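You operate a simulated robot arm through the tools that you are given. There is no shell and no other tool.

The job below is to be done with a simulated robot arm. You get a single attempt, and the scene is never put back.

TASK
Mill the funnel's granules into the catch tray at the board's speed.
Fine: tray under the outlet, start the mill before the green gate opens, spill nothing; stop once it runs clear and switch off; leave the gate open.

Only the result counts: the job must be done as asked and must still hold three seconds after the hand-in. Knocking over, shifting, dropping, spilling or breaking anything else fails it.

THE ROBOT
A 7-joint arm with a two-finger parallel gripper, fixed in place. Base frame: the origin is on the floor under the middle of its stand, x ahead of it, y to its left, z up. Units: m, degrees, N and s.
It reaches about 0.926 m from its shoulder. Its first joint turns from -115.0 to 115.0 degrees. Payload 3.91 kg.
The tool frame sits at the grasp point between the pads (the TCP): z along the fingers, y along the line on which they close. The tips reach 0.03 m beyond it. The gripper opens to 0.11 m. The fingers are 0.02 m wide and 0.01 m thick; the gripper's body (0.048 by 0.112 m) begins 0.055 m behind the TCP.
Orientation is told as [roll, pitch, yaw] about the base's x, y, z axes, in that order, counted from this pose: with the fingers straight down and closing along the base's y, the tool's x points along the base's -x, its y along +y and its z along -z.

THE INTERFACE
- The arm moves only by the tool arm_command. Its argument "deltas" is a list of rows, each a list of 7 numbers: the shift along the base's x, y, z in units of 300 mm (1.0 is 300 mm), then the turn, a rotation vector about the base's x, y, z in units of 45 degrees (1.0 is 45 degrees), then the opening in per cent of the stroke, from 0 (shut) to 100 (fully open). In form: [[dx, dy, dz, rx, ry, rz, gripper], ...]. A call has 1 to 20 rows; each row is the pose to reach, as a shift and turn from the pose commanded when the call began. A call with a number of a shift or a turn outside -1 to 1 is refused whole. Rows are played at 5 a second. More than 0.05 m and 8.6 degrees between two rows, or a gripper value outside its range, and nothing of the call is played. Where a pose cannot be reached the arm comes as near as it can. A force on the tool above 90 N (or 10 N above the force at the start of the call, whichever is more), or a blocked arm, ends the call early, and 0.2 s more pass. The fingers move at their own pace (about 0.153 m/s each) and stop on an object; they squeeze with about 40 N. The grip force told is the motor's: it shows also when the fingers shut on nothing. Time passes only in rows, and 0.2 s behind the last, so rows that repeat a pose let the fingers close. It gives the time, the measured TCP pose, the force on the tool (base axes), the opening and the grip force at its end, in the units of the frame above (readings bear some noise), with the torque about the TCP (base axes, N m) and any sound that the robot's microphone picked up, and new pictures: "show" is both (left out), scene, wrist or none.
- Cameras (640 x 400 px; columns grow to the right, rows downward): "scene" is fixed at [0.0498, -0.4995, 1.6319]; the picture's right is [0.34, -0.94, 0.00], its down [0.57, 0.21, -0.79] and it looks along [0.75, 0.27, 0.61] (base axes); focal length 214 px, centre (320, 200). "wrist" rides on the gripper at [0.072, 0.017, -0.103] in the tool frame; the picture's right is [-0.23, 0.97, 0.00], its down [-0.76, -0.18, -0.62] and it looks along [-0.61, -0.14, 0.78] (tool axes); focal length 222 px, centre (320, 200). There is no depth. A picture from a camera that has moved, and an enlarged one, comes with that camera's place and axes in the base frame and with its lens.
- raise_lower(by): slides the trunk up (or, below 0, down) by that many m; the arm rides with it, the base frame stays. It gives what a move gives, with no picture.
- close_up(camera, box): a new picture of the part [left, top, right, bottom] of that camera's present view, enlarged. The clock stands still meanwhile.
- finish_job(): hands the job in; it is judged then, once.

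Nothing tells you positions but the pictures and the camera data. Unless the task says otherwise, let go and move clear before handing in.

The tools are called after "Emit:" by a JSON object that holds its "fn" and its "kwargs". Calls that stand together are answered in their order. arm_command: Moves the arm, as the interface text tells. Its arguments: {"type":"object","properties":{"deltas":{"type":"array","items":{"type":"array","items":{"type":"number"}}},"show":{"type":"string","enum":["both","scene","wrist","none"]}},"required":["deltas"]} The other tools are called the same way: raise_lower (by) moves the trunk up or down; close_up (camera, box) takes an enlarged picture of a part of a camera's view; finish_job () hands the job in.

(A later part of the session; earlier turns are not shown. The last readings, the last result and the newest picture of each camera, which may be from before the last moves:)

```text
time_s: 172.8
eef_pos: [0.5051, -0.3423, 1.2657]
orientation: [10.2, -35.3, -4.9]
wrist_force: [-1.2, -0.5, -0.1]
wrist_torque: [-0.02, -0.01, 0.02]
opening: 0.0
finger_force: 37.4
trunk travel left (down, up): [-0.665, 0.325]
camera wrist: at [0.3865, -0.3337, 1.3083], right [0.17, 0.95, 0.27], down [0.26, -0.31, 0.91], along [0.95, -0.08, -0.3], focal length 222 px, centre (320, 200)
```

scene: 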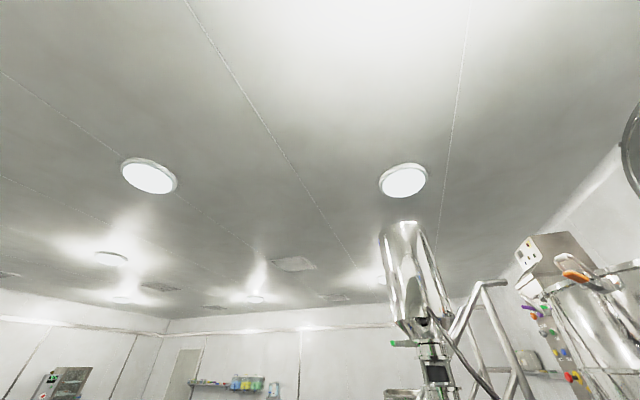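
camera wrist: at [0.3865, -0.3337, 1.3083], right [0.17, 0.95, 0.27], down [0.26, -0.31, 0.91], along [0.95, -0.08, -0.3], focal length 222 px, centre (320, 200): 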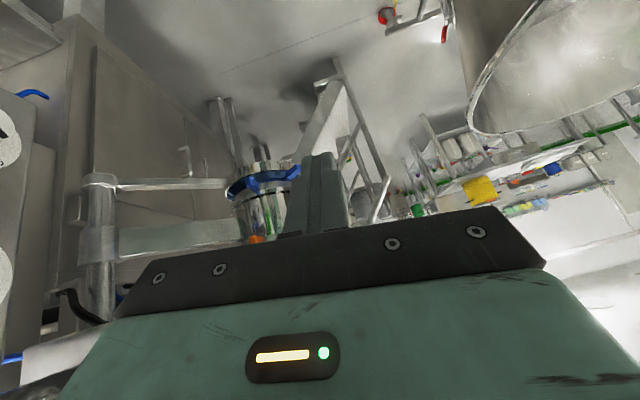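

Clear. I'll continue to the front of the console.

Emit:
{"fn": "arm_command", "kwargs": {"deltas": [[-0.08, -0.04, 0, -0.03, -0.06, 0, 0], [-0.16, -0.09, 0, -0.06, -0.12, 0, 0], [-0.26, -0.15, 0, -0.09, -0.18, 0, 0], [-0.36, -0.23, 0, -0.12, -0.24, 0, 0], [-0.46, -0.33, -0.02, -0.15, -0.3, 0, 0], [-0.54, -0.44, -0.04, -0.18, -0.36, 0, 0], [-0.58, -0.56, -0.07, -0.2, -0.42, 0, 0], [-0.58, -0.68, -0.1, -0.2, -0.47, 0, 0], [-0.58, -0.8, -0.14, -0.2, -0.47, 0, 0]], "show": "wrist"}}

Emit:
{"fn": "close_up", "kwargs": {"camera": "wrist", "box": [140, 0, 440, 200]}}

```text
time_s: 174.8
eef_pos: [0.3254, -0.569, 1.2318]
orientation: [-3.7, -57.3, 5.2]
wrist_force: [0.6, 4.1, -1.2]
wrist_torque: [-0.21, -0.07, -0.32]
opening: 0.0
finger_force: 37.7
out of reach, approached as far as the arm can: row 9
trunk travel left (down, up): [-0.665, 0.325]
camera wrist: at [0.1993, -0.5583, 1.2256], right [0.09, 0.98, 0.16], down [-0.11, -0.15, 0.98], along [0.99, -0.1, 0.09], focal length 222 px, centre (320, 200)
```

wrist: 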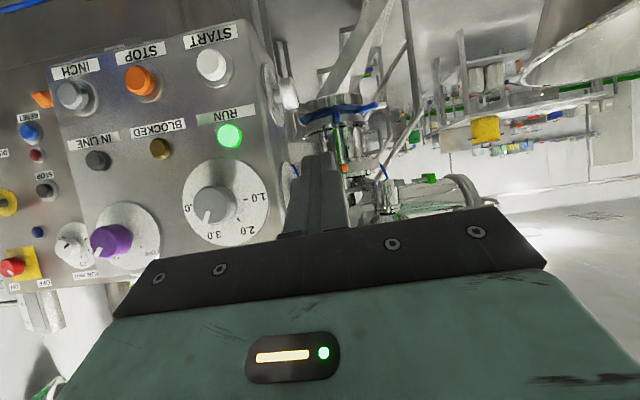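

```text
2.00 times, centred on (290, 100) of wrist
camera zoom: at [0.1993, -0.5583, 1.2256], right [0.09, 0.98, 0.16], down [-0.11, -0.15, 0.98], along [0.99, -0.1, 0.09], focal length 444 px, centre (380, 400)
```

zoom: 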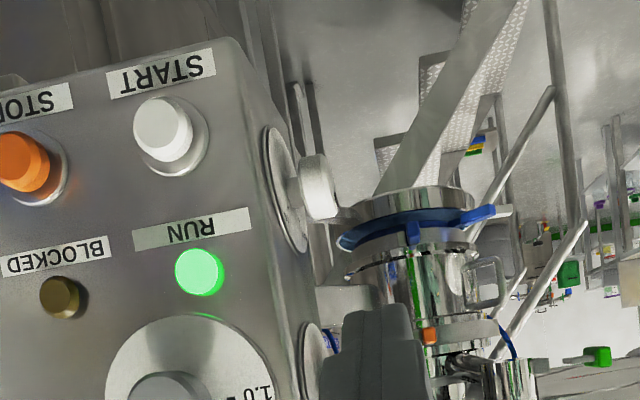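

RUN is lit, BLOCKED is off, and the speed still shows 3.0. Now I'll line up with the orange STOP button at (0.437, -0.760, 1.089).

Emit:
{"fn": "arm_command", "kwargs": {"deltas": [[0, -0.06, -0.06, 0, 0, 0, 0], [0, -0.14, -0.13, 0, 0, 0, 0], [0, -0.24, -0.2, 0, 0, 0, 0], [0, -0.34, -0.27, 0, 0, 0, 0], [0, -0.44, -0.34, 0, 0, 0, 0], [0, -0.54, -0.4, 0, 0, 0, 0], [0.01, -0.635, -0.448, 0, 0, 0, 0]], "show": "wrist"}}

Emit:
{"fn": "close_up", "kwargs": {"camera": "wrist", "box": [200, 100, 440, 260]}}

```text
time_s: 176.4
eef_pos: [0.3416, -0.5634, 1.1999]
orientation: [-3.0, -57.4, 4.7]
wrist_force: [0.6, 0.2, -0.4]
wrist_torque: [0.0, 0.0, -0.02]
opening: 0.0
finger_force: 37.5
out of reach, approached as far as the arm can: row 1, 2, 3, 4, 5, 6, 7
trunk travel left (down, up): [-0.665, 0.325]
camera wrist: at [0.215, -0.5514, 1.1932], right [0.09, 0.98, 0.16], down [-0.11, -0.15, 0.98], along [0.99, -0.1, 0.09], focal length 222 px, centre (320, 200)
```

wrist: 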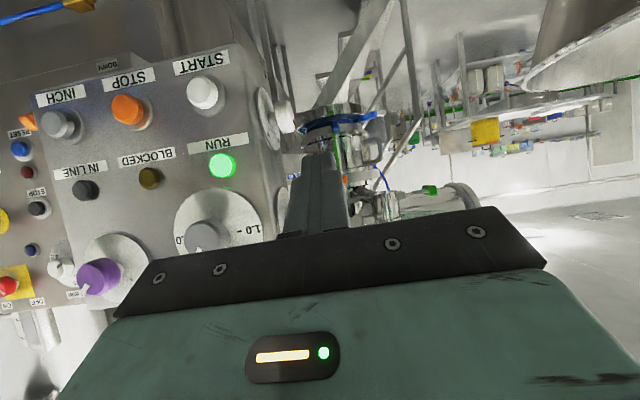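

```text
2.50 times, centred on (320, 180) of wrist
camera zoom: at [0.215, -0.5514, 1.1932], right [0.09, 0.98, 0.16], down [-0.11, -0.15, 0.98], along [0.99, -0.1, 0.09], focal length 555 px, centre (320, 250)
```

zoom: 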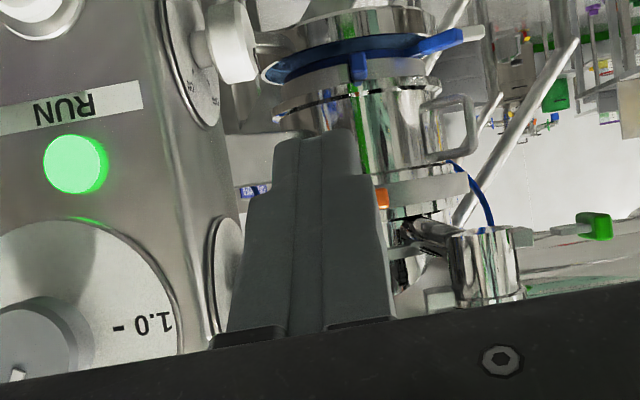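

The arm is caught in a tight configuration again. I'll yaw the hand to the right while moving toward -y, as worked earlier.

Emit:
{"fn": "arm_command", "kwargs": {"deltas": [[-0.02, 0, 0.05, 0, 0, -0.12, 0], [-0.04, -0.02, 0.1, 0, 0, -0.24, 0], [-0.05, -0.06, 0.12, 0, 0, -0.36, 0], [-0.05, -0.12, 0.12, 0, 0, -0.48, 0], [-0.05, -0.2, 0.1, 0, 0, -0.55, 0], [-0.05, -0.3, 0.06, 0, 0, -0.6, 0]], "show": "wrist"}}

```text
time_s: 177.8
eef_pos: [0.3193, -0.6508, 1.2144]
orientation: [-3.4, -57.3, -22.5]
wrist_force: [-3.0, -1.1, -0.6]
wrist_torque: [0.03, -0.12, 0.14]
opening: 0.0
finger_force: 38.1
trunk travel left (down, up): [-0.665, 0.325]
camera wrist: at [0.2141, -0.5817, 1.2075], right [0.53, 0.83, 0.16], down [-0.17, -0.08, 0.98], along [0.83, -0.55, 0.09], focal length 222 px, centre (320, 200)
```

wrist: 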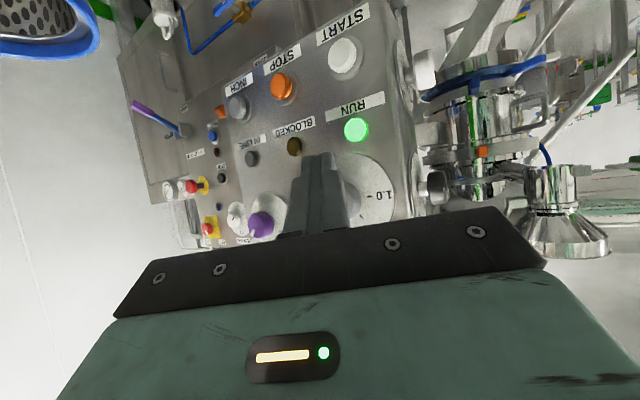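

That works. I'll continue to the STOP button with this yaw.

Emit:
{"fn": "arm_command", "kwargs": {"deltas": [[0, -0.08, -0.09, 0, 0, 0, 0], [0.01, -0.16, -0.18, 0, 0, 0, 0], [0.03, -0.24, -0.28, 0, 0, 0, 0], [0.067, -0.325, -0.385, 0, 0, 0, 0]], "show": "wrist"}}

Emit:
{"fn": "close_up", "kwargs": {"camera": "wrist", "box": [200, 80, 440, 240]}}

```text
time_s: 178.8
eef_pos: [0.3384, -0.634, 1.18]
orientation: [-2.9, -57.3, -22.5]
wrist_force: [1.3, 0.9, -0.8]
wrist_torque: [0.05, 0.01, 0.01]
opening: 0.0002
finger_force: 38.1
out of reach, approached as far as the arm can: row 1, 2, 3, 4
trunk travel left (down, up): [-0.665, 0.325]
camera wrist: at [0.2315, -0.5655, 1.1732], right [0.52, 0.84, 0.16], down [-0.17, -0.09, 0.98], along [0.84, -0.54, 0.09], focal length 222 px, centre (320, 200)
```

wrist: 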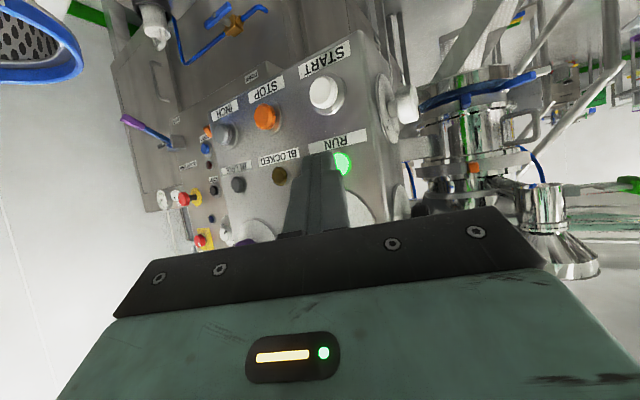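

```text
2.50 times, centred on (320, 160) of wrist
camera zoom: at [0.2315, -0.5655, 1.1732], right [0.52, 0.84, 0.16], down [-0.17, -0.09, 0.98], along [0.84, -0.54, 0.09], focal length 555 px, centre (320, 300)
```

zoom: 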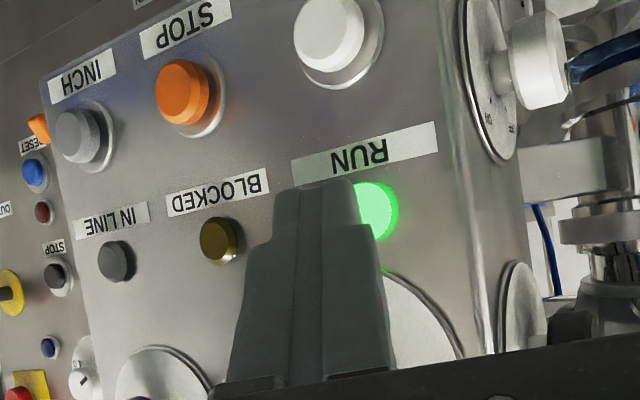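

The limit depends on hand height relative to the shoulder. I'll raise the hand and lower the trunk to get a better posture.

Emit:
{"fn": "arm_command", "kwargs": {"deltas": [[-0.03, 0, 0.13, 0, 0, 0, 0], [-0.06, -0.02, 0.26, 0, 0, 0, 0], [-0.06, -0.06, 0.39, 0, 0, 0, 0], [-0.06, -0.1, 0.5, 0, 0, 0, 0]], "show": "none"}}

Emit:
{"fn": "raise_lower", "kwargs": {"by": -0.2}}

Emit:
{"fn": "arm_command", "kwargs": {"deltas": [[0, -0.06, -0.03, 0, 0, 0, 0], [0, -0.12, -0.06, 0, 0, 0, 0], [0, -0.18, -0.09, 0, 0, 0, 0]], "show": "wrist"}}

```text
time_s: 179.8
eef_pos: [0.3259, -0.6559, 1.3284]
orientation: [-3.9, -57.1, -21.7]
wrist_force: [2.2, 2.5, 1.6]
wrist_torque: [-0.05, 0.15, -0.16]
opening: 0.0
finger_force: 37.5
trunk travel left (down, up): [-0.665, 0.325]
```

```text
time_s: 182.0
eef_pos: [0.3266, -0.6592, 1.1258]
orientation: [-2.9, -57.3, -22.5]
wrist_force: [-0.3, -0.3, 0.2]
wrist_torque: [0.0, -0.02, -0.02]
opening: 0.0
finger_force: 38.2
trunk travel left (down, up): [-0.465, 0.525]
```

```text
time_s: 182.8
eef_pos: [0.3277, -0.671, 1.1058]
orientation: [-2.8, -57.3, -22.4]
wrist_force: [-0.1, 0.8, 0.6]
wrist_torque: [-0.04, -0.05, -0.02]
opening: 0.0
finger_force: 37.6
out of reach, approached as far as the arm can: row 1, 2, 3
trunk travel left (down, up): [-0.465, 0.525]
camera wrist: at [0.2218, -0.6033, 1.0996], right [0.52, 0.84, 0.16], down [-0.17, -0.09, 0.98], along [0.84, -0.54, 0.09], focal length 222 px, centre (320, 200)
```

wrist: 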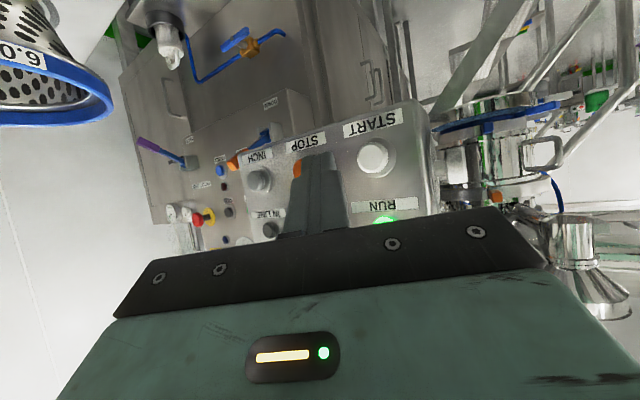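

I'll roll the hand about x, the orientation that reached the purple switch before, to extend further right.

Emit:
{"fn": "arm_command", "kwargs": {"deltas": [[-0.02, 0, 0, -0.15, 0, 0, 0], [-0.02, -0.03, 0, -0.3, 0, 0, 0], [-0.02, -0.07, 0, -0.45, 0, 0, 0], [-0.02, -0.12, 0, -0.6, 0, 0, 0], [-0.02, -0.17, 0, -0.75, 0, 0, 0], [-0.02, -0.24, -0.01, -0.8, 0, 0, 0]], "show": "wrist"}}

Emit:
{"fn": "close_up", "kwargs": {"camera": "wrist", "box": [200, 80, 440, 240]}}

```text
time_s: 184.2
eef_pos: [0.3261, -0.711, 1.1107]
orientation: [-68.4, -53.3, 33.2]
wrist_force: [0.4, -0.3, 0.2]
wrist_torque: [0.01, 0.0, -0.03]
opening: 0.0001
finger_force: 37.4
out of reach, approached as far as the arm can: row 5, 6
trunk travel left (down, up): [-0.465, 0.525]
camera wrist: at [0.2204, -0.6586, 1.066], right [0.52, 0.77, -0.36], down [-0.16, 0.51, 0.85], along [0.84, -0.39, 0.39], focal length 222 px, centre (320, 200)
```

wrist: 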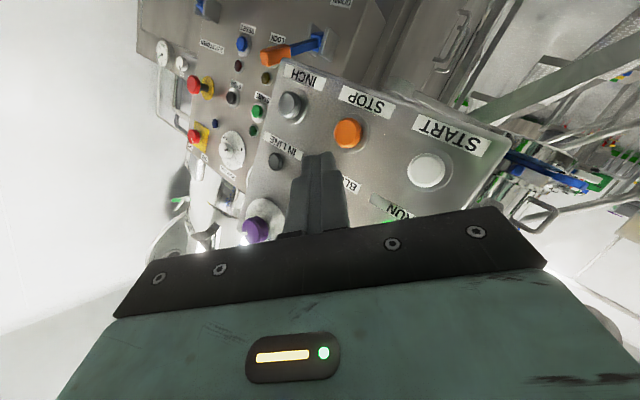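

```text
2.50 times, centred on (320, 160) of wrist
camera zoom: at [0.2204, -0.6586, 1.066], right [0.52, 0.77, -0.36], down [-0.16, 0.51, 0.85], along [0.84, -0.39, 0.39], focal length 555 px, centre (320, 300)
```

zoom: 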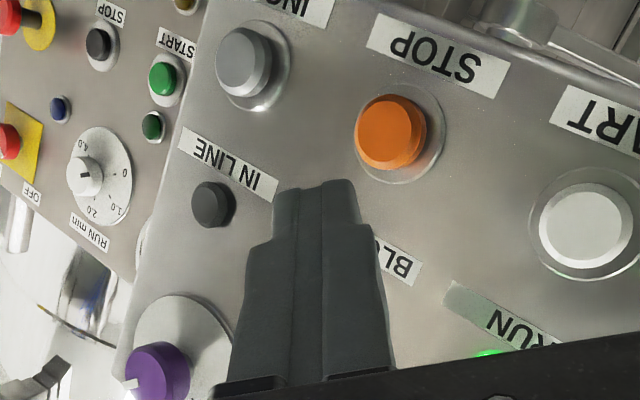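

STOP is reachable from here by moving mostly forward. I'll approach to just short of it.

Emit:
{"fn": "arm_command", "kwargs": {"deltas": [[0.06, -0.02, -0.015, 0, 0, 0, 0], [0.12, -0.045, -0.03, 0, 0, 0, 0], [0.165, -0.07, -0.045, 0, 0, 0, 0], [0.19, -0.085, -0.052, 0, 0, 0, 0]], "show": "wrist"}}

Emit:
{"fn": "close_up", "kwargs": {"camera": "wrist", "box": [220, 80, 440, 240]}}

```text
time_s: 185.2
eef_pos: [0.3807, -0.71, 1.1058]
orientation: [-68.3, -53.4, 33.2]
wrist_force: [0.6, -0.3, 0.0]
wrist_torque: [0.03, -0.04, -0.03]
opening: 0.0
finger_force: 37.3
out of reach, approached as far as the arm can: row 1, 2, 3, 4
trunk travel left (down, up): [-0.465, 0.525]
camera wrist: at [0.2734, -0.659, 1.0595], right [0.52, 0.77, -0.36], down [-0.17, 0.51, 0.85], along [0.84, -0.38, 0.39], focal length 222 px, centre (320, 200)
```

wrist: 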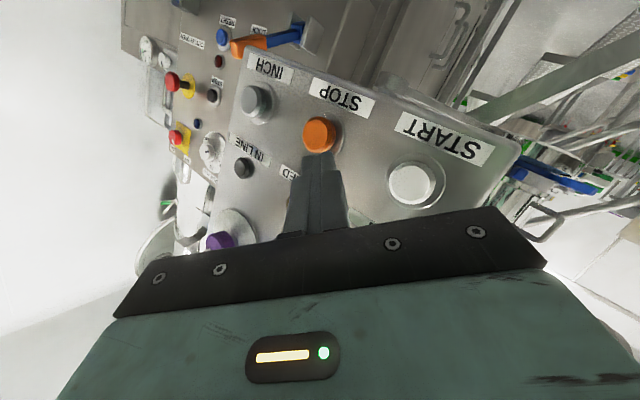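

```text
2.50 times, centred on (330, 160) of wrist
camera zoom: at [0.2734, -0.659, 1.0595], right [0.52, 0.77, -0.36], down [-0.17, 0.51, 0.85], along [0.84, -0.38, 0.39], focal length 555 px, centre (295, 300)
```

zoom: 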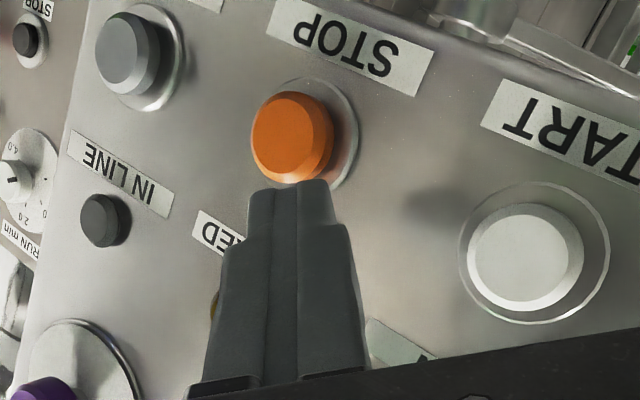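

The tip is almost on STOP but a bit left of centre, with y limited. I'll yaw the hand a little more to the right so the tip reaches it.

Emit:
{"fn": "arm_command", "kwargs": {"deltas": [[-0.02, 0, 0, 0, 0, -0.12, 0], [-0.02, -0.03, -0.01, 0, 0, -0.24, 0], [-0.02, -0.06, -0.02, 0, 0, -0.36, 0], [-0.02, -0.1, -0.03, 0, 0, -0.45, 0]], "show": "wrist"}}

Emit:
{"fn": "close_up", "kwargs": {"camera": "wrist", "box": [220, 80, 440, 240]}}

```text
time_s: 186.2
eef_pos: [0.3739, -0.7436, 1.0959]
orientation: [-68.2, -53.3, 12.9]
wrist_force: [-0.7, 0.0, -0.5]
wrist_torque: [0.01, -0.03, 0.05]
opening: 0.0004
finger_force: 37.9
trunk travel left (down, up): [-0.465, 0.525]
camera wrist: at [0.2916, -0.6565, 1.0501], right [0.76, 0.54, -0.36], down [0.02, 0.53, 0.85], along [0.65, -0.65, 0.39], focal length 222 px, centre (320, 200)
```

wrist: 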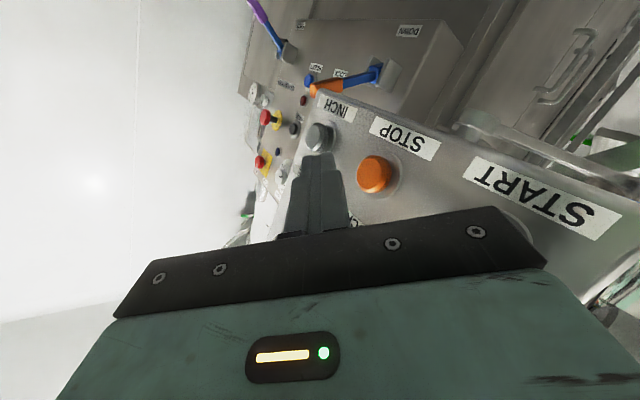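

```text
2.50 times, centred on (330, 160) of wrist
camera zoom: at [0.2916, -0.6565, 1.0501], right [0.76, 0.54, -0.36], down [0.02, 0.53, 0.85], along [0.65, -0.65, 0.39], focal length 555 px, centre (295, 300)
```

zoom: 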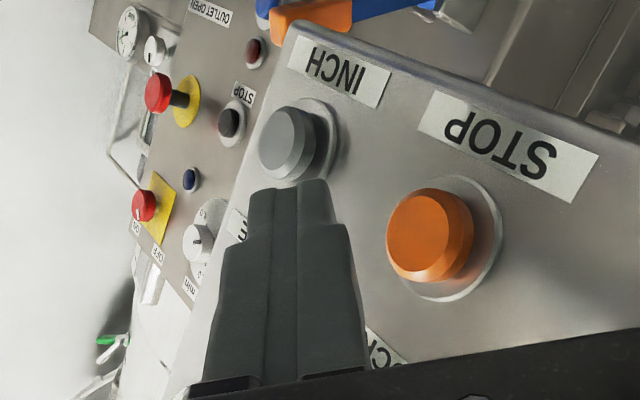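

Now the tip passes STOP slightly; the cap centre is at (0.43, -0.753, 1.084). I'll align the tip to it with a small correction, then press along +x.

Emit:
{"fn": "arm_command", "kwargs": {"deltas": [[0, 0.02, -0.008, 0, 0, 0.05, 0], [0, 0.045, -0.016, 0, 0, 0.1, 0], [0.03, 0.047, -0.016, 0, 0, 0.1, 0]], "show": "wrist"}}

Emit:
{"fn": "close_up", "kwargs": {"camera": "wrist", "box": [220, 80, 440, 240]}}

```text
time_s: 187.0
eef_pos: [0.3827, -0.7274, 1.0911]
orientation: [-68.3, -53.3, 17.6]
wrist_force: [0.8, 0.4, -0.8]
wrist_torque: [0.02, 0.02, -0.03]
opening: 0.0
finger_force: 37.8
trunk travel left (down, up): [-0.465, 0.525]
camera wrist: at [0.2942, -0.6484, 1.0459], right [0.71, 0.6, -0.36], down [-0.02, 0.53, 0.85], along [0.7, -0.6, 0.39], focal length 222 px, centre (320, 200)
```

wrist: 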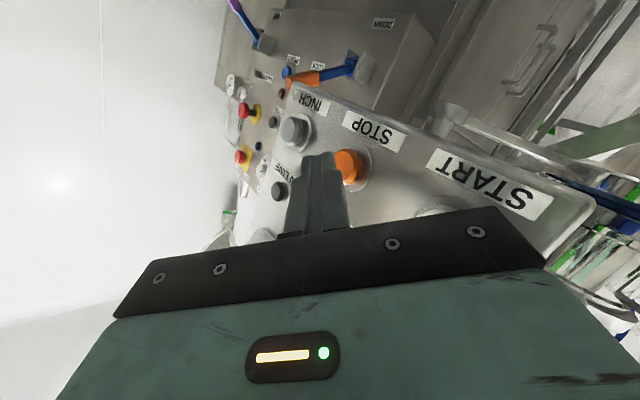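

```text
2.50 times, centred on (330, 160) of wrist
camera zoom: at [0.2942, -0.6484, 1.0459], right [0.71, 0.6, -0.36], down [-0.02, 0.53, 0.85], along [0.7, -0.6, 0.39], focal length 555 px, centre (295, 300)
```

zoom: 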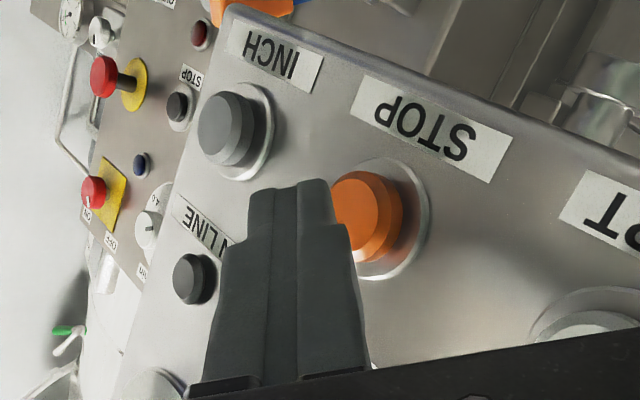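

The tip is aligned with STOP in y and z. I'll press along +x in small steps.

Emit:
{"fn": "arm_command", "kwargs": {"deltas": [[0.03, 0, 0, 0, 0, 0, 0], [0.05, 0, 0, 0, 0, 0, 0], [0.06, 0, 0, 0, 0, 0, 0], [0.07, 0, 0, 0, 0, 0, 0], [0.08, 0, 0, 0, 0, 0, 0]], "show": "wrist"}}

```text
time_s: 188.2
eef_pos: [0.407, -0.7267, 1.0911]
orientation: [-68.3, -53.3, 17.5]
wrist_force: [-0.2, -0.6, -0.2]
wrist_torque: [-0.02, -0.01, -0.01]
opening: 0.0002
finger_force: 37.5
trunk travel left (down, up): [-0.465, 0.525]
camera wrist: at [0.3182, -0.6491, 1.0457], right [0.71, 0.6, -0.36], down [-0.02, 0.53, 0.85], along [0.7, -0.6, 0.39], focal length 222 px, centre (320, 200)
```

wrist: 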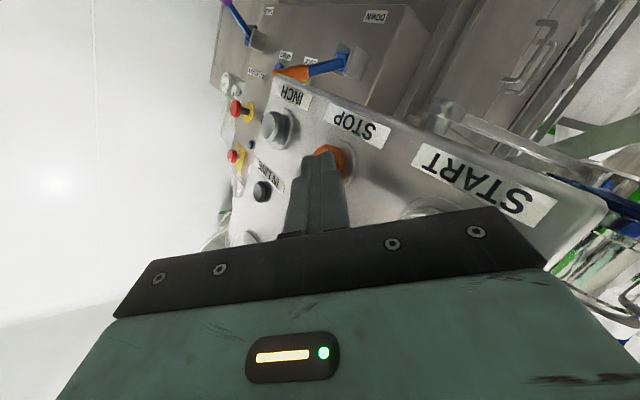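

No contact yet. I'll continue in 3 mm steps.

Emit:
{"fn": "arm_command", "kwargs": {"deltas": [[0.01, 0, 0, 0, 0, 0, 0], [0.02, 0, 0, 0, 0, 0, 0], [0.03, 0, 0, 0, 0, 0, 0], [0.04, 0, 0, 0, 0, 0, 0]], "show": "wrist"}}

```text
time_s: 189.2
eef_pos: [0.4173, -0.7288, 1.0915]
orientation: [-68.3, -53.3, 17.2]
wrist_force: [-14.6, 13.5, 0.6]
wrist_torque: [0.02, -0.04, 0.0]
opening: 0.0002
finger_force: 37.8
trunk travel left (down, up): [-0.465, 0.525]
heard: click
camera wrist: at [0.3283, -0.6486, 1.0458], right [0.72, 0.6, -0.36], down [-0.02, 0.53, 0.85], along [0.7, -0.6, 0.39], focal length 222 px, centre (320, 200)
```

wrist: 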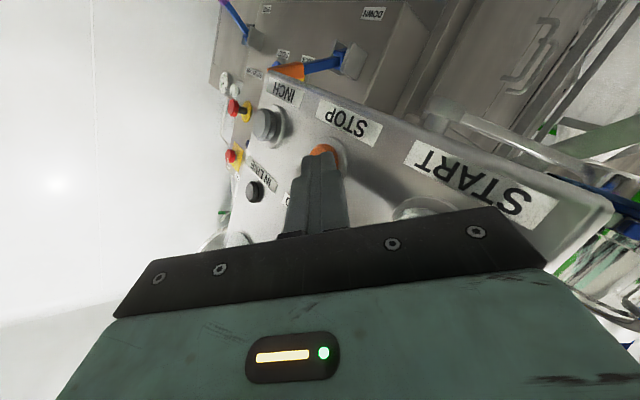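

Click heard at 15 N. I'll back off and check the lamps.

Emit:
{"fn": "arm_command", "kwargs": {"deltas": [[-0.04, 0.01, 0, 0, 0, 0, 0], [-0.12, 0.03, 0.02, 0, 0, 0, 0], [-0.22, 0.05, 0.06, 0, 0, 0.08, 0], [-0.3, 0.07, 0.14, 0, 0, 0.16, 0], [-0.36, 0.08, 0.24, 0, 0, 0.24, 0]], "show": "wrist"}}

Emit:
{"fn": "close_up", "kwargs": {"camera": "wrist", "box": [180, 40, 460, 230]}}

```text
time_s: 190.6
eef_pos: [0.3412, -0.7026, 1.1563]
orientation: [-67.3, -52.2, 29.2]
wrist_force: [-1.6, -0.1, -0.9]
wrist_torque: [0.03, -0.04, 0.05]
opening: 0.0
finger_force: 37.9
trunk travel left (down, up): [-0.465, 0.525]
stopped in row 5: the arm was blocked; the commanded pose is now the measured one
camera wrist: at [0.2368, -0.6451, 1.1143], right [0.56, 0.74, -0.37], down [-0.12, 0.51, 0.85], along [0.82, -0.43, 0.37], focal length 222 px, centre (320, 200)
```

wrist: 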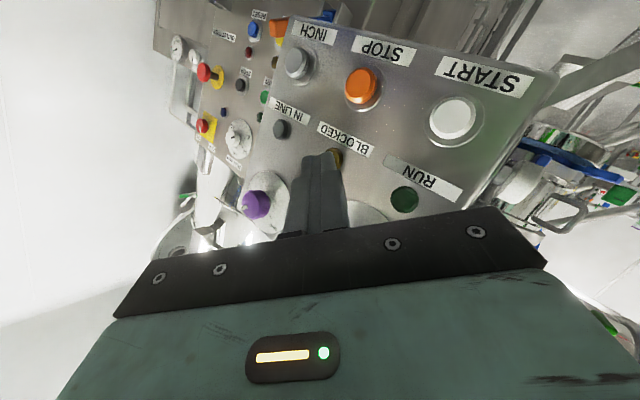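

```text
2.11 times, centred on (320, 135) of wrist
camera zoom: at [0.2368, -0.6451, 1.1143], right [0.56, 0.74, -0.37], down [-0.12, 0.51, 0.85], along [0.82, -0.43, 0.37], focal length 468 px, centre (320, 337)
```

zoom: 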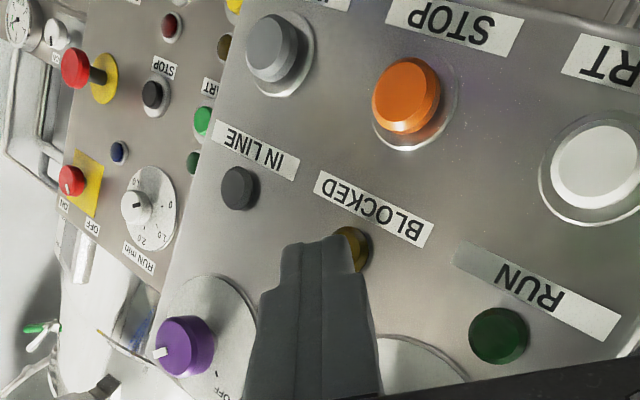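

RUN is now off: the mill has stopped. Last control is the purple switch back to OFF. I'll raise the trunk and return to the orientation that worked there.

Emit:
{"fn": "raise_lower", "kwargs": {"by": 0.25}}

Emit:
{"fn": "arm_command", "kwargs": {"deltas": [[-0.05, 0, 0, 0.07, 0.036, 0.1, 40], [-0.1, -0.03, -0.04, 0.14, 0.072, 0.2, 75], [-0.13, -0.07, -0.09, 0.21, 0.11, 0.3, 75], [-0.13, -0.12, -0.15, 0.28, 0.15, 0.4, 75], [-0.13, -0.17, -0.21, 0.34, 0.18, 0.5, 75], [-0.13, -0.23, -0.28, 0.395, 0.217, 0.577, 75], [-0.13, -0.29, -0.36, 0.395, 0.217, 0.577, 75], [-0.13, -0.35, -0.44, 0.395, 0.217, 0.577, 75]], "show": "wrist"}}

```text
time_s: 193.2
eef_pos: [0.3363, -0.6997, 1.413]
orientation: [-67.9, -52.1, 28.9]
wrist_force: [-0.6, 0.1, -0.1]
wrist_torque: [-0.01, -0.02, 0.01]
opening: 0.0001
finger_force: 37.6
trunk travel left (down, up): [-0.715, 0.275]
```

```text
time_s: 195.0
eef_pos: [0.3121, -0.6243, 1.3338]
orientation: [-34.7, -52.9, 28.4]
wrist_force: [0.0, -0.1, 0.0]
wrist_torque: [0.01, 0.02, 0.0]
opening: 0.0823
finger_force: 0.0
out of reach, approached as far as the arm can: row 2, 3, 4, 5, 6, 7, 8
trunk travel left (down, up): [-0.715, 0.275]
camera wrist: at [0.1869, -0.6107, 1.3203], right [0.13, 0.98, -0.15], down [-0.13, 0.17, 0.98], along [0.98, -0.11, 0.14], focal length 222 px, centre (320, 200)
```

wrist: 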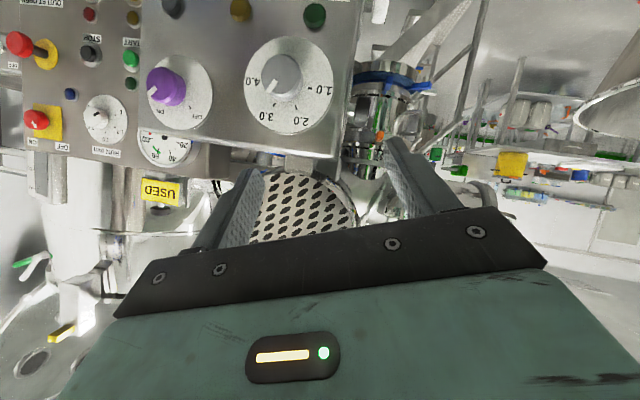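

The y-limit is back in this roll. I'll roll further negative, the orientation that let me get to y=-0.83 before, while moving right.

Emit:
{"fn": "arm_command", "kwargs": {"deltas": [[0, 0, 0, -0.15, 0, 0, 75], [0, -0.05, -0.02, -0.3, 0, 0, 75], [0, -0.12, -0.05, -0.45, 0, 0, 75], [0, -0.2, -0.08, -0.6, 0, 0, 75], [0, -0.3, -0.12, -0.75, 0, 0, 75], [0, -0.4, -0.16, -0.8, 0, 0, 75], [0, -0.5, -0.2, -0.8, 0, 0, 75], [0, -0.6, -0.24, -0.8, 0, 0, 75]], "show": "wrist"}}

```text
time_s: 196.8
eef_pos: [0.3264, -0.6643, 1.3211]
orientation: [-70.8, -28.4, 53.0]
wrist_force: [0.0, 0.0, -0.4]
wrist_torque: [0.02, 0.02, 0.01]
opening: 0.0826
finger_force: 0.1
out of reach, approached as far as the arm can: row 3, 4, 5, 6, 7, 8
trunk travel left (down, up): [-0.715, 0.275]
camera wrist: at [0.201, -0.6598, 1.3019], right [0.13, 0.7, -0.7], down [-0.12, 0.71, 0.69], along [0.98, 0.0, 0.18], focal length 222 px, centre (320, 200)
```

wrist: 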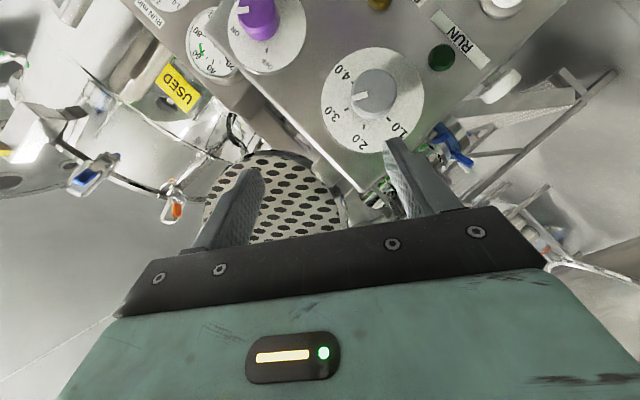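

The redundant elbow seems to be in a poor position. I'll raise the trunk, unroll, and pass through the higher, fingers-down posture that led to a good configuration earlier.

Emit:
{"fn": "raise_lower", "kwargs": {"by": 0.2}}

Emit:
{"fn": "arm_command", "kwargs": {"deltas": [[0, 0.05, 0, 0.15, 0, 0, 40], [0, 0.1, 0, 0.3, 0, 0, 0], [0.03, 0.18, 0, 0.45, 0, 0, 0], [0.06, 0.26, 0, 0.6, 0, 0, 0], [0.1, 0.34, 0, 0.75, 0, 0, 0], [0.15, 0.42, 0, 0.9, 0, 0, 0], [0.2, 0.5, 0, 1.0, 0, 0, 0]], "show": "none"}}

Emit:
{"fn": "arm_command", "kwargs": {"deltas": [[0.05, 0.05, 0, 0.08, 0.12, 0, 0], [0.1, 0.1, 0, 0.16, 0.25, 0, 0], [0.15, 0.15, 0, 0.24, 0.38, 0, 0], [0.2, 0.2, 0, 0.3, 0.5, 0, 0], [0.25, 0.25, 0, 0.3, 0.62, 0, 0], [0.3, 0.3, 0, 0.3, 0.7, 0, 0]], "show": "both"}}

```text
time_s: 198.9
eef_pos: [0.3258, -0.6641, 1.5196]
orientation: [-70.6, -28.4, 52.7]
wrist_force: [-0.1, 0.7, 0.6]
wrist_torque: [0.0, -0.01, -0.02]
opening: 0.0826
finger_force: 0.2
trunk travel left (down, up): [-0.915, 0.075]
```

```text
time_s: 200.7
eef_pos: [0.4081, -0.514, 1.5125]
orientation: [-19.4, -53.9, 16.5]
wrist_force: [0.3, -1.2, 0.6]
wrist_torque: [-0.02, -0.01, 0.02]
opening: 0.0
finger_force: 37.7
trunk travel left (down, up): [-0.915, 0.075]
stopped in row 7: the arm was blocked; the commanded pose is now the measured one
```

```text
time_s: 202.1
eef_pos: [0.4814, -0.4239, 1.5189]
orientation: [3.7, -25.5, 0.6]
wrist_force: [0.0, -0.4, -0.1]
wrist_torque: [0.04, -0.04, 0.01]
opening: 0.0001
finger_force: 37.6
trunk travel left (down, up): [-0.915, 0.075]
camera wrist: at [0.3718, -0.4158, 1.5813], right [0.17, 0.97, 0.15], down [0.43, -0.21, 0.88], along [0.89, -0.08, -0.45], focal length 222 px, centre (320, 200)
```

scene: 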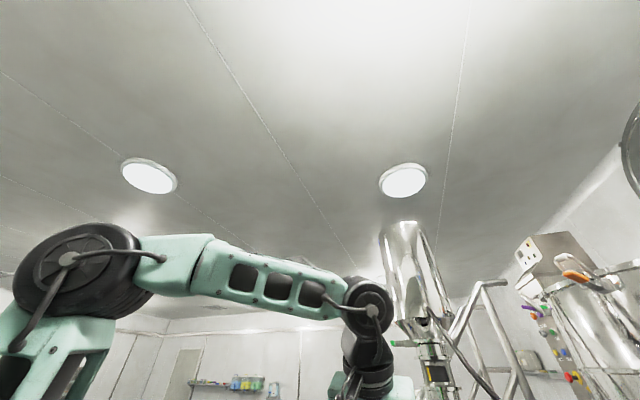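
wrist: 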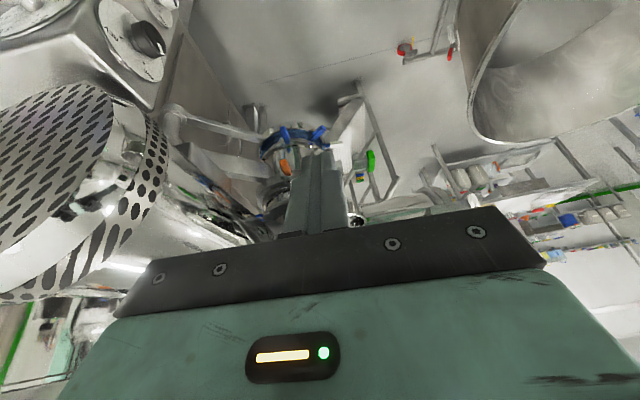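

Now in the fingers-down posture, I'll retrace the earlier good path: back, then pitch level, then lower.

Emit:
{"fn": "arm_command", "kwargs": {"deltas": [[-0.1, 0, 0, 0, 0, 0, 0], [-0.2, -0.01, 0, 0, 0, 0, 0], [-0.3, -0.03, 0, 0, 0, 0, 0], [-0.4, -0.05, 0, 0, 0, 0, 0], [-0.48, -0.07, -0.03, 0, 0, 0, 0]], "show": "none"}}

Emit:
{"fn": "arm_command", "kwargs": {"deltas": [[0, -0.06, 0, -0.02, -0.14, -0.03, 0], [0, -0.12, 0, -0.04, -0.28, -0.06, 0], [0, -0.18, 0, -0.06, -0.42, -0.09, 0], [0, -0.24, 0, -0.08, -0.56, -0.12, 0], [0, -0.3, 0, -0.08, -0.7, -0.14, 0]], "show": "both"}}

```text
time_s: 203.3
eef_pos: [0.3434, -0.446, 1.5096]
orientation: [3.8, -25.2, 0.7]
wrist_force: [-0.3, -0.7, 0.2]
wrist_torque: [-0.02, 0.01, 0.04]
opening: 0.0
finger_force: 37.8
trunk travel left (down, up): [-0.915, 0.075]
```

```text
time_s: 204.5
eef_pos: [0.3584, -0.5217, 1.5076]
orientation: [-2.2, -55.2, -1.5]
wrist_force: [0.6, 0.4, 0.2]
wrist_torque: [0.02, 0.01, 0.0]
opening: 0.0001
finger_force: 37.3
trunk travel left (down, up): [-0.915, 0.075]
camera wrist: at [0.2322, -0.4968, 1.5069], right [0.19, 0.97, 0.17], down [-0.09, -0.15, 0.98], along [0.98, -0.2, 0.06], focal length 222 px, centre (320, 200)
```

scene: 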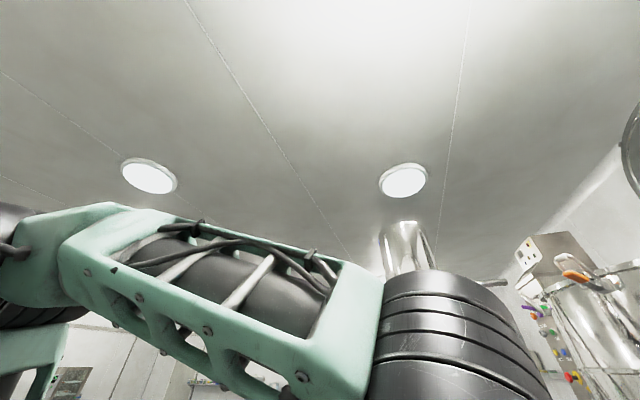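
wrist: 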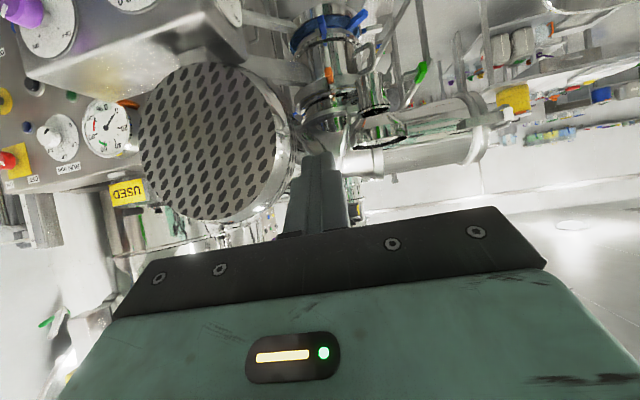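

No flags. I'll lower the trunk 0.2 m and move right toward the purple switch.

Emit:
{"fn": "raise_lower", "kwargs": {"by": -0.2}}

Emit:
{"fn": "arm_command", "kwargs": {"deltas": [[-0.05, -0.08, 0, 0, 0, -0.05, 40], [-0.1, -0.16, 0, 0, 0, -0.1, 75], [-0.13, -0.26, 0, -0.08, 0, -0.1, 75], [-0.13, -0.36, -0.02, -0.16, 0, -0.1, 75], [-0.13, -0.46, -0.04, -0.24, 0, -0.1, 75], [-0.13, -0.56, -0.06, -0.32, 0, -0.1, 75]], "show": "wrist"}}

```text
time_s: 206.7
eef_pos: [0.3629, -0.5304, 1.3045]
orientation: [-1.9, -54.0, -1.5]
wrist_force: [-0.4, -0.8, 0.8]
wrist_torque: [0.03, 0.02, 0.01]
opening: 0.0001
finger_force: 38.1
trunk travel left (down, up): [-0.715, 0.275]
```

```text
time_s: 208.1
eef_pos: [0.3087, -0.6322, 1.3081]
orientation: [-26.4, -55.5, 14.1]
wrist_force: [-0.1, -0.3, 0.2]
wrist_torque: [-0.01, 0.01, 0.0]
opening: 0.0825
finger_force: 0.0
out of reach, approached as far as the arm can: row 4, 5, 6
trunk travel left (down, up): [-0.715, 0.275]
camera wrist: at [0.1868, -0.6009, 1.2961], right [0.26, 0.96, -0.06], down [-0.12, 0.09, 0.99], along [0.96, -0.25, 0.14], focal length 222 px, centre (320, 200)
```

wrist: 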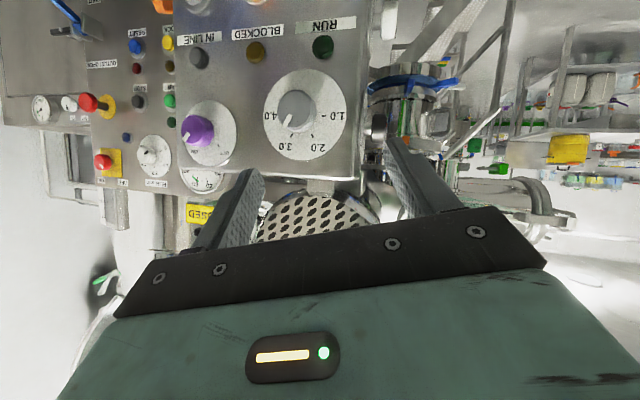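

Still limited at y≈-0.63. The wrist roll seems to be what's running out, so I'll flatten the fingers toward +x and roll further negative (the gripper is symmetric) to free the joint, testing reach as I go.

Emit:
{"fn": "arm_command", "kwargs": {"deltas": [[0, 0.02, 0, -0.12, -0.08, 0, 75], [0, 0.02, 0, -0.25, -0.16, 0, 75], [0, 0.02, 0, -0.38, -0.24, 0, 75], [0, 0.02, 0, -0.5, -0.32, 0, 75], [0, 0.02, 0, -0.63, -0.32, 0, 75], [0, 0.02, 0, -0.76, -0.32, 0, 75], [0, 0.02, 0, -0.9, -0.32, 0, 75]], "show": "none"}}

Emit:
{"fn": "arm_command", "kwargs": {"deltas": [[0, -0.08, -0.02, 0, 0, 0, 75], [0, -0.16, -0.04, 0, 0, 0, 75], [0, -0.26, -0.06, 0, 0, 0, 75], [0, -0.36, -0.08, 0, 0, 0, 75], [0, -0.46, -0.1, 0, 0, 0, 75]], "show": "wrist"}}

```text
time_s: 209.7
eef_pos: [0.3131, -0.6416, 1.3403]
orientation: [-87.1, -40.4, 62.3]
wrist_force: [-1.0, -0.2, 0.3]
wrist_torque: [0.0, 0.01, -0.01]
opening: 0.0823
finger_force: 0.0
out of reach, approached as far as the arm can: row 7
trunk travel left (down, up): [-0.715, 0.275]
```

```text
time_s: 210.9
eef_pos: [0.3153, -0.6556, 1.3666]
orientation: [-88.3, -39.6, 62.6]
wrist_force: [0.8, -0.4, 0.2]
wrist_torque: [-0.02, 0.02, -0.01]
opening: 0.0825
finger_force: 0.1
out of reach, approached as far as the arm can: row 1, 2, 3, 4, 5
trunk travel left (down, up): [-0.715, 0.275]
camera wrist: at [0.203, -0.6508, 1.3093], right [0.34, 0.72, -0.6], down [-0.34, 0.69, 0.64], along [0.88, -0.01, 0.48], focal length 222 px, centre (320, 200)
```

wrist: 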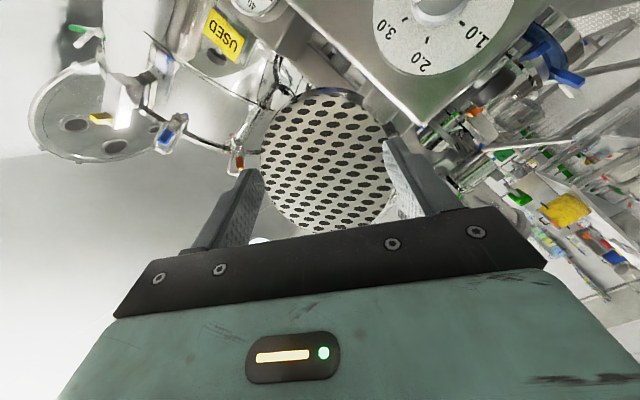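

The limit looks like the base joint: the wrist is too far back (small x). A steeper finger angle puts the wrist further forward, so I'll re-orient to about -40° pitch and try again.

Emit:
{"fn": "arm_command", "kwargs": {"deltas": [[0.02, 0.02, 0.02, 0.113, 0.103, -0.015, 75], [0.04, 0.04, 0.04, 0.226, 0.206, -0.03, 75], [0.06, 0.06, 0.06, 0.34, 0.31, -0.046, 75], [0.09, 0.08, 0.08, 0.453, 0.411, -0.062, 75], [0.12, 0.1, 0.1, 0.566, 0.514, -0.077, 75], [0.15, 0.11, 0.11, 0.68, 0.617, -0.093, 75], [0.15, 0.12, 0.11, 0.793, 0.72, -0.108, 75]], "show": "none"}}

Emit:
{"fn": "arm_command", "kwargs": {"deltas": [[0, -0.1, 0, 0, 0, 0, 75], [0, -0.2, 0, 0, 0, 0, 75], [0, -0.3, 0, 0, 0, 0, 75], [0, -0.4, 0, 0, 0, 0, 75], [0, -0.5, 0, 0, 0, 0, 75], [0, -0.6, 0, 0, 0, 0, 75]], "show": "both"}}

```text
time_s: 212.5
eef_pos: [0.3597, -0.6238, 1.3954]
orientation: [-25.2, -37.3, 15.6]
wrist_force: [-0.7, -0.9, 0.1]
wrist_torque: [0.06, -0.07, 0.07]
opening: 0.0828
finger_force: 0.0
trunk travel left (down, up): [-0.715, 0.275]
```

```text
time_s: 213.9
eef_pos: [0.3615, -0.6514, 1.3898]
orientation: [-25.6, -37.0, 15.9]
wrist_force: [0.2, 0.4, -0.3]
wrist_torque: [0.04, -0.01, -0.01]
opening: 0.0827
finger_force: 0.1
out of reach, approached as far as the arm can: row 2, 3, 4, 5, 6
trunk travel left (down, up): [-0.715, 0.275]
camera wrist: at [0.2399, -0.6253, 1.4143], right [0.18, 0.96, -0.2], down [0.19, 0.17, 0.97], along [0.97, -0.21, -0.15], focal length 222 px, centre (320, 200)
```

scene: 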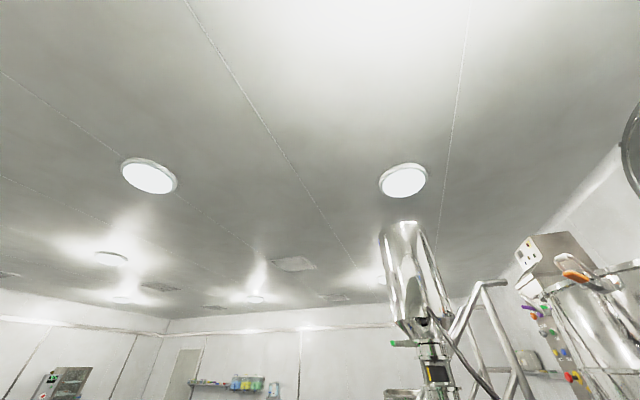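
wrist: 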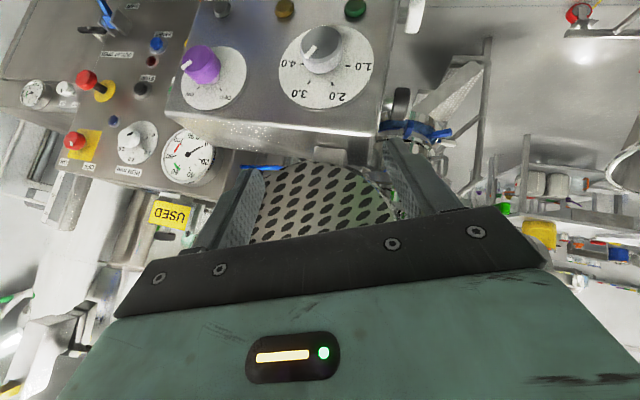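

It's always stopping near y≈-0.65, which points to the upper arm being near vertical over the shoulder with the base joint on the wrong side. I'll go back out in front with the shoulder high and the hand low, so the base joint must follow, and then sweep to the right from there.

Emit:
{"fn": "arm_command", "kwargs": {"deltas": [[0, 0.12, 0.03, 0.05, 0, 0, 30], [0, 0.24, 0.06, 0.1, 0, -0.05, 0], [0, 0.36, 0.08, 0.15, 0, -0.1, 0], [0.05, 0.48, 0.1, 0.2, 0, -0.15, 0], [0.12, 0.6, 0.1, 0.25, 0, -0.2, 0], [0.22, 0.7, 0.1, 0.3, 0, -0.25, 0], [0.34, 0.8, 0.1, 0.35, 0, -0.3, 0], [0.48, 0.88, 0.08, 0.4, 0, -0.35, 0], [0.62, 0.95, 0.06, 0.4, 0, -0.4, 0], [0.76, 1.0, 0.04, 0.4, 0, -0.45, 0], [0.9, 1.0, 0.02, 0.4, 0, -0.5, 0]], "show": "none"}}

Emit:
{"fn": "raise_lower", "kwargs": {"by": 0.2}}

Emit:
{"fn": "arm_command", "kwargs": {"deltas": [[0, 0.05, -0.12, 0, -0.05, 0, 0], [0, 0.1, -0.24, 0, -0.1, 0, 0], [0, 0.15, -0.36, 0, -0.15, 0, 0], [0, 0.15, -0.5, 0, -0.2, 0, 0], [0, 0.15, -0.64, 0, -0.25, 0, 0], [0, 0.15, -0.78, 0, -0.3, 0, 0], [0, 0.15, -0.9, 0, -0.3, 0, 0]], "show": "both"}}

```text
time_s: 216.3
eef_pos: [0.6302, -0.3507, 1.3945]
orientation: [-3.3, -36.4, -20.2]
wrist_force: [-0.1, 0.5, 0.5]
wrist_torque: [-0.01, 0.01, -0.01]
opening: 0.0001
finger_force: 37.8
trunk travel left (down, up): [-0.715, 0.275]
```

```text
time_s: 218.5
eef_pos: [0.63, -0.3518, 1.5924]
orientation: [-3.2, -36.4, -20.1]
wrist_force: [0.8, 0.7, -0.2]
wrist_torque: [0.0, 0.01, 0.0]
opening: 0.0
finger_force: 37.2
trunk travel left (down, up): [-0.915, 0.075]
```

```text
time_s: 220.1
eef_pos: [0.63, -0.3056, 1.3228]
orientation: [3.6, -48.7, -24.8]
wrist_force: [-0.5, 0.6, 0.0]
wrist_torque: [-0.04, 0.02, -0.07]
opening: 0.0
finger_force: 37.3
trunk travel left (down, up): [-0.915, 0.075]
camera wrist: at [0.5208, -0.2436, 1.3359], right [0.5, 0.84, 0.21], down [-0.05, -0.21, 0.98], along [0.86, -0.5, -0.06], focal length 222 px, centre (320, 200)
```

scene: 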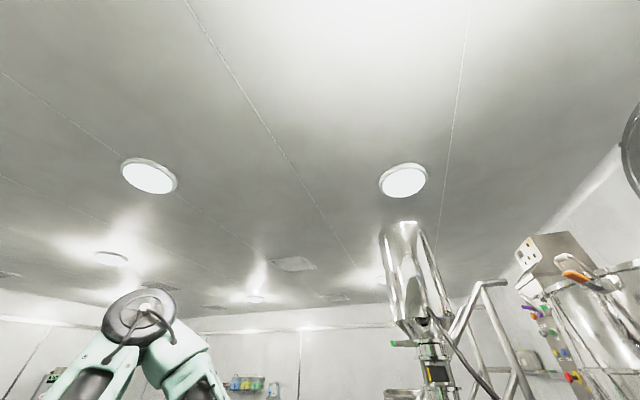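
wrist: 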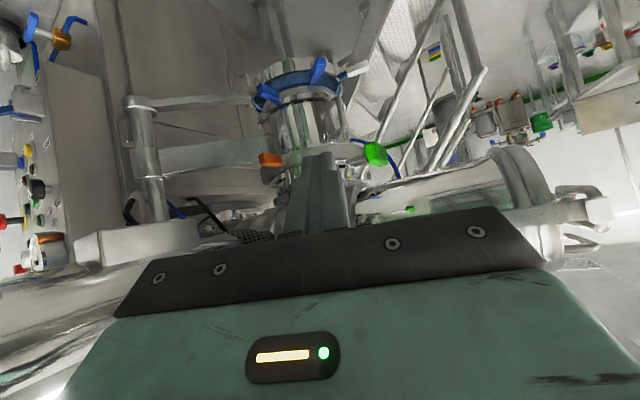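

The elbow is still almost above the shoulder. I'll go lower so the upper arm clearly leans outward.

Emit:
{"fn": "arm_command", "kwargs": {"deltas": [[0, 0.03, -0.15, 0, 0, 0, 0], [0, 0.06, -0.3, 0, 0, 0, 0], [0, 0.09, -0.45, 0, 0, 0, 0], [0, 0.12, -0.6, 0, 0, 0, 0], [0, 0.15, -0.75, 0, 0, 0, 0], [0, 0.15, -0.9, 0, 0, 0, 0]], "show": "both"}}

```text
time_s: 221.5
eef_pos: [0.6324, -0.262, 1.0706]
orientation: [3.8, -48.7, -25.4]
wrist_force: [0.1, -1.2, -0.5]
wrist_torque: [0.06, -0.04, 0.09]
opening: 0.0002
finger_force: 37.5
out of reach, approached as far as the arm can: row 6
trunk travel left (down, up): [-0.915, 0.075]
camera wrist: at [0.5232, -0.1989, 1.0843], right [0.51, 0.83, 0.21], down [-0.05, -0.22, 0.97], along [0.86, -0.51, -0.07], focal length 222 px, centre (320, 200)
```

scene: 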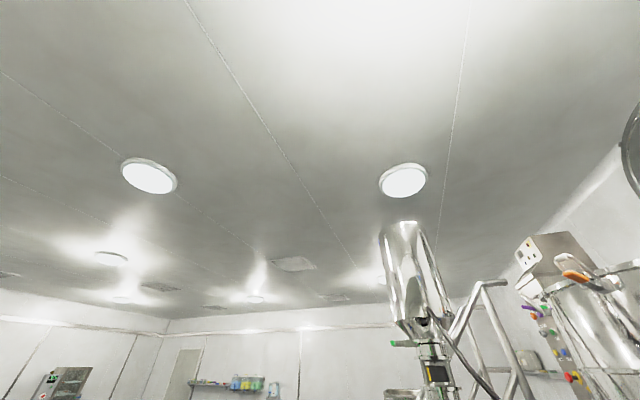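
wrist: 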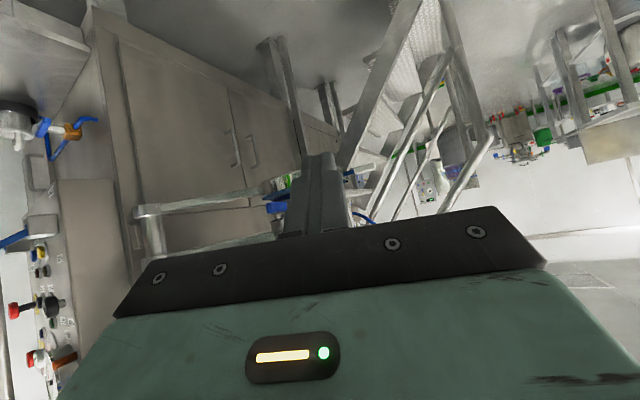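

Now the upper arm leans forward. I'll sweep back and right at this low height, turning the hand toward +x as I go.

Emit:
{"fn": "arm_command", "kwargs": {"deltas": [[-0.12, -0.09, 0.02, 0, 0, 0.04, 0], [-0.24, -0.18, 0.04, 0, 0, 0.08, 0], [-0.36, -0.28, 0.06, 0, 0, 0.12, 0], [-0.47, -0.38, 0.08, 0, 0, 0.16, 0], [-0.58, -0.48, 0.1, 0, 0, 0.2, 0], [-0.68, -0.59, 0.12, 0, 0, 0.25, 0], [-0.77, -0.7, 0.14, 0, 0, 0.3, 0], [-0.85, -0.81, 0.15, 0, 0, 0.35, 0], [-0.92, -0.91, 0.16, 0, 0, 0.4, 0], [-0.97, -1.0, 0.17, 0, 0, 0.44, 0]], "show": "wrist"}}

```text
time_s: 223.7
eef_pos: [0.3404, -0.5589, 1.1212]
orientation: [3.6, -48.8, -5.0]
wrist_force: [0.8, 0.0, -0.1]
wrist_torque: [-0.01, 0.07, 0.02]
opening: 0.0
finger_force: 37.8
out of reach, approached as far as the arm can: row 2, 3, 4
trunk travel left (down, up): [-0.915, 0.075]
camera wrist: at [0.2163, -0.5379, 1.1351], right [0.19, 0.96, 0.21], down [0.02, -0.22, 0.98], along [0.98, -0.18, -0.06], focal length 222 px, centre (320, 200)
```

wrist: 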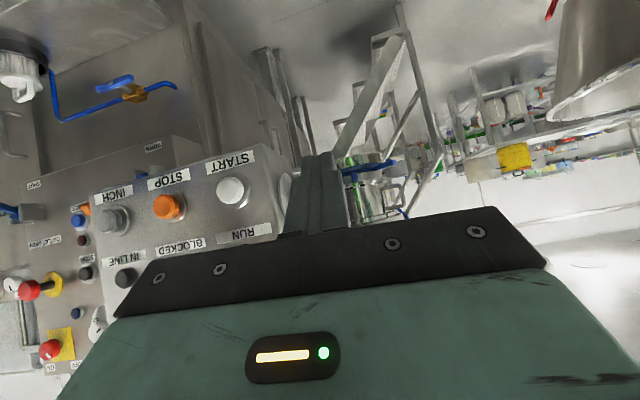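

Good, unflagged. I'll continue to -y at this height.

Emit:
{"fn": "arm_command", "kwargs": {"deltas": [[-0.02, -0.1, 0.02, 0, 0, 0, 0], [-0.04, -0.2, 0.04, 0, 0, 0, 0], [-0.06, -0.3, 0.06, 0, 0, 0, 0], [-0.06, -0.4, 0.09, 0, 0, 0, 0], [-0.06, -0.5, 0.12, 0, 0, 0, 0], [-0.06, -0.6, 0.16, 0, 0, 0, 0], [-0.06, -0.7, 0.2, 0, 0, 0, 0], [-0.06, -0.8, 0.25, 0, 0, 0, 0]], "show": "wrist"}}

```text
time_s: 225.5
eef_pos: [0.3246, -0.7979, 1.195]
orientation: [3.7, -48.8, -5.2]
wrist_force: [-0.8, 0.2, -0.2]
wrist_torque: [0.01, 0.0, -0.03]
opening: 0.0
finger_force: 37.5
trunk travel left (down, up): [-0.915, 0.075]
camera wrist: at [0.1993, -0.7768, 1.2095], right [0.19, 0.96, 0.21], down [0.02, -0.22, 0.98], along [0.98, -0.18, -0.06], focal length 222 px, centre (320, 200)
```

wrist: 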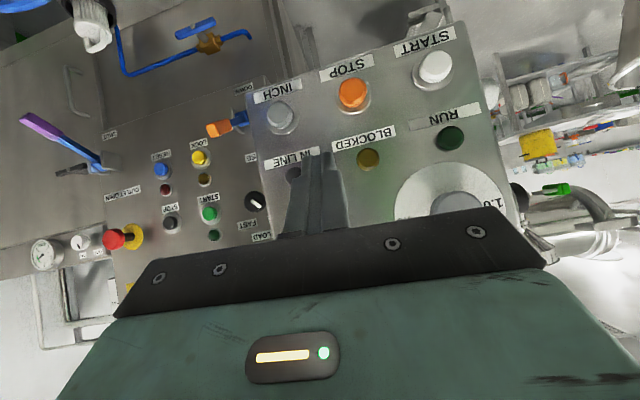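

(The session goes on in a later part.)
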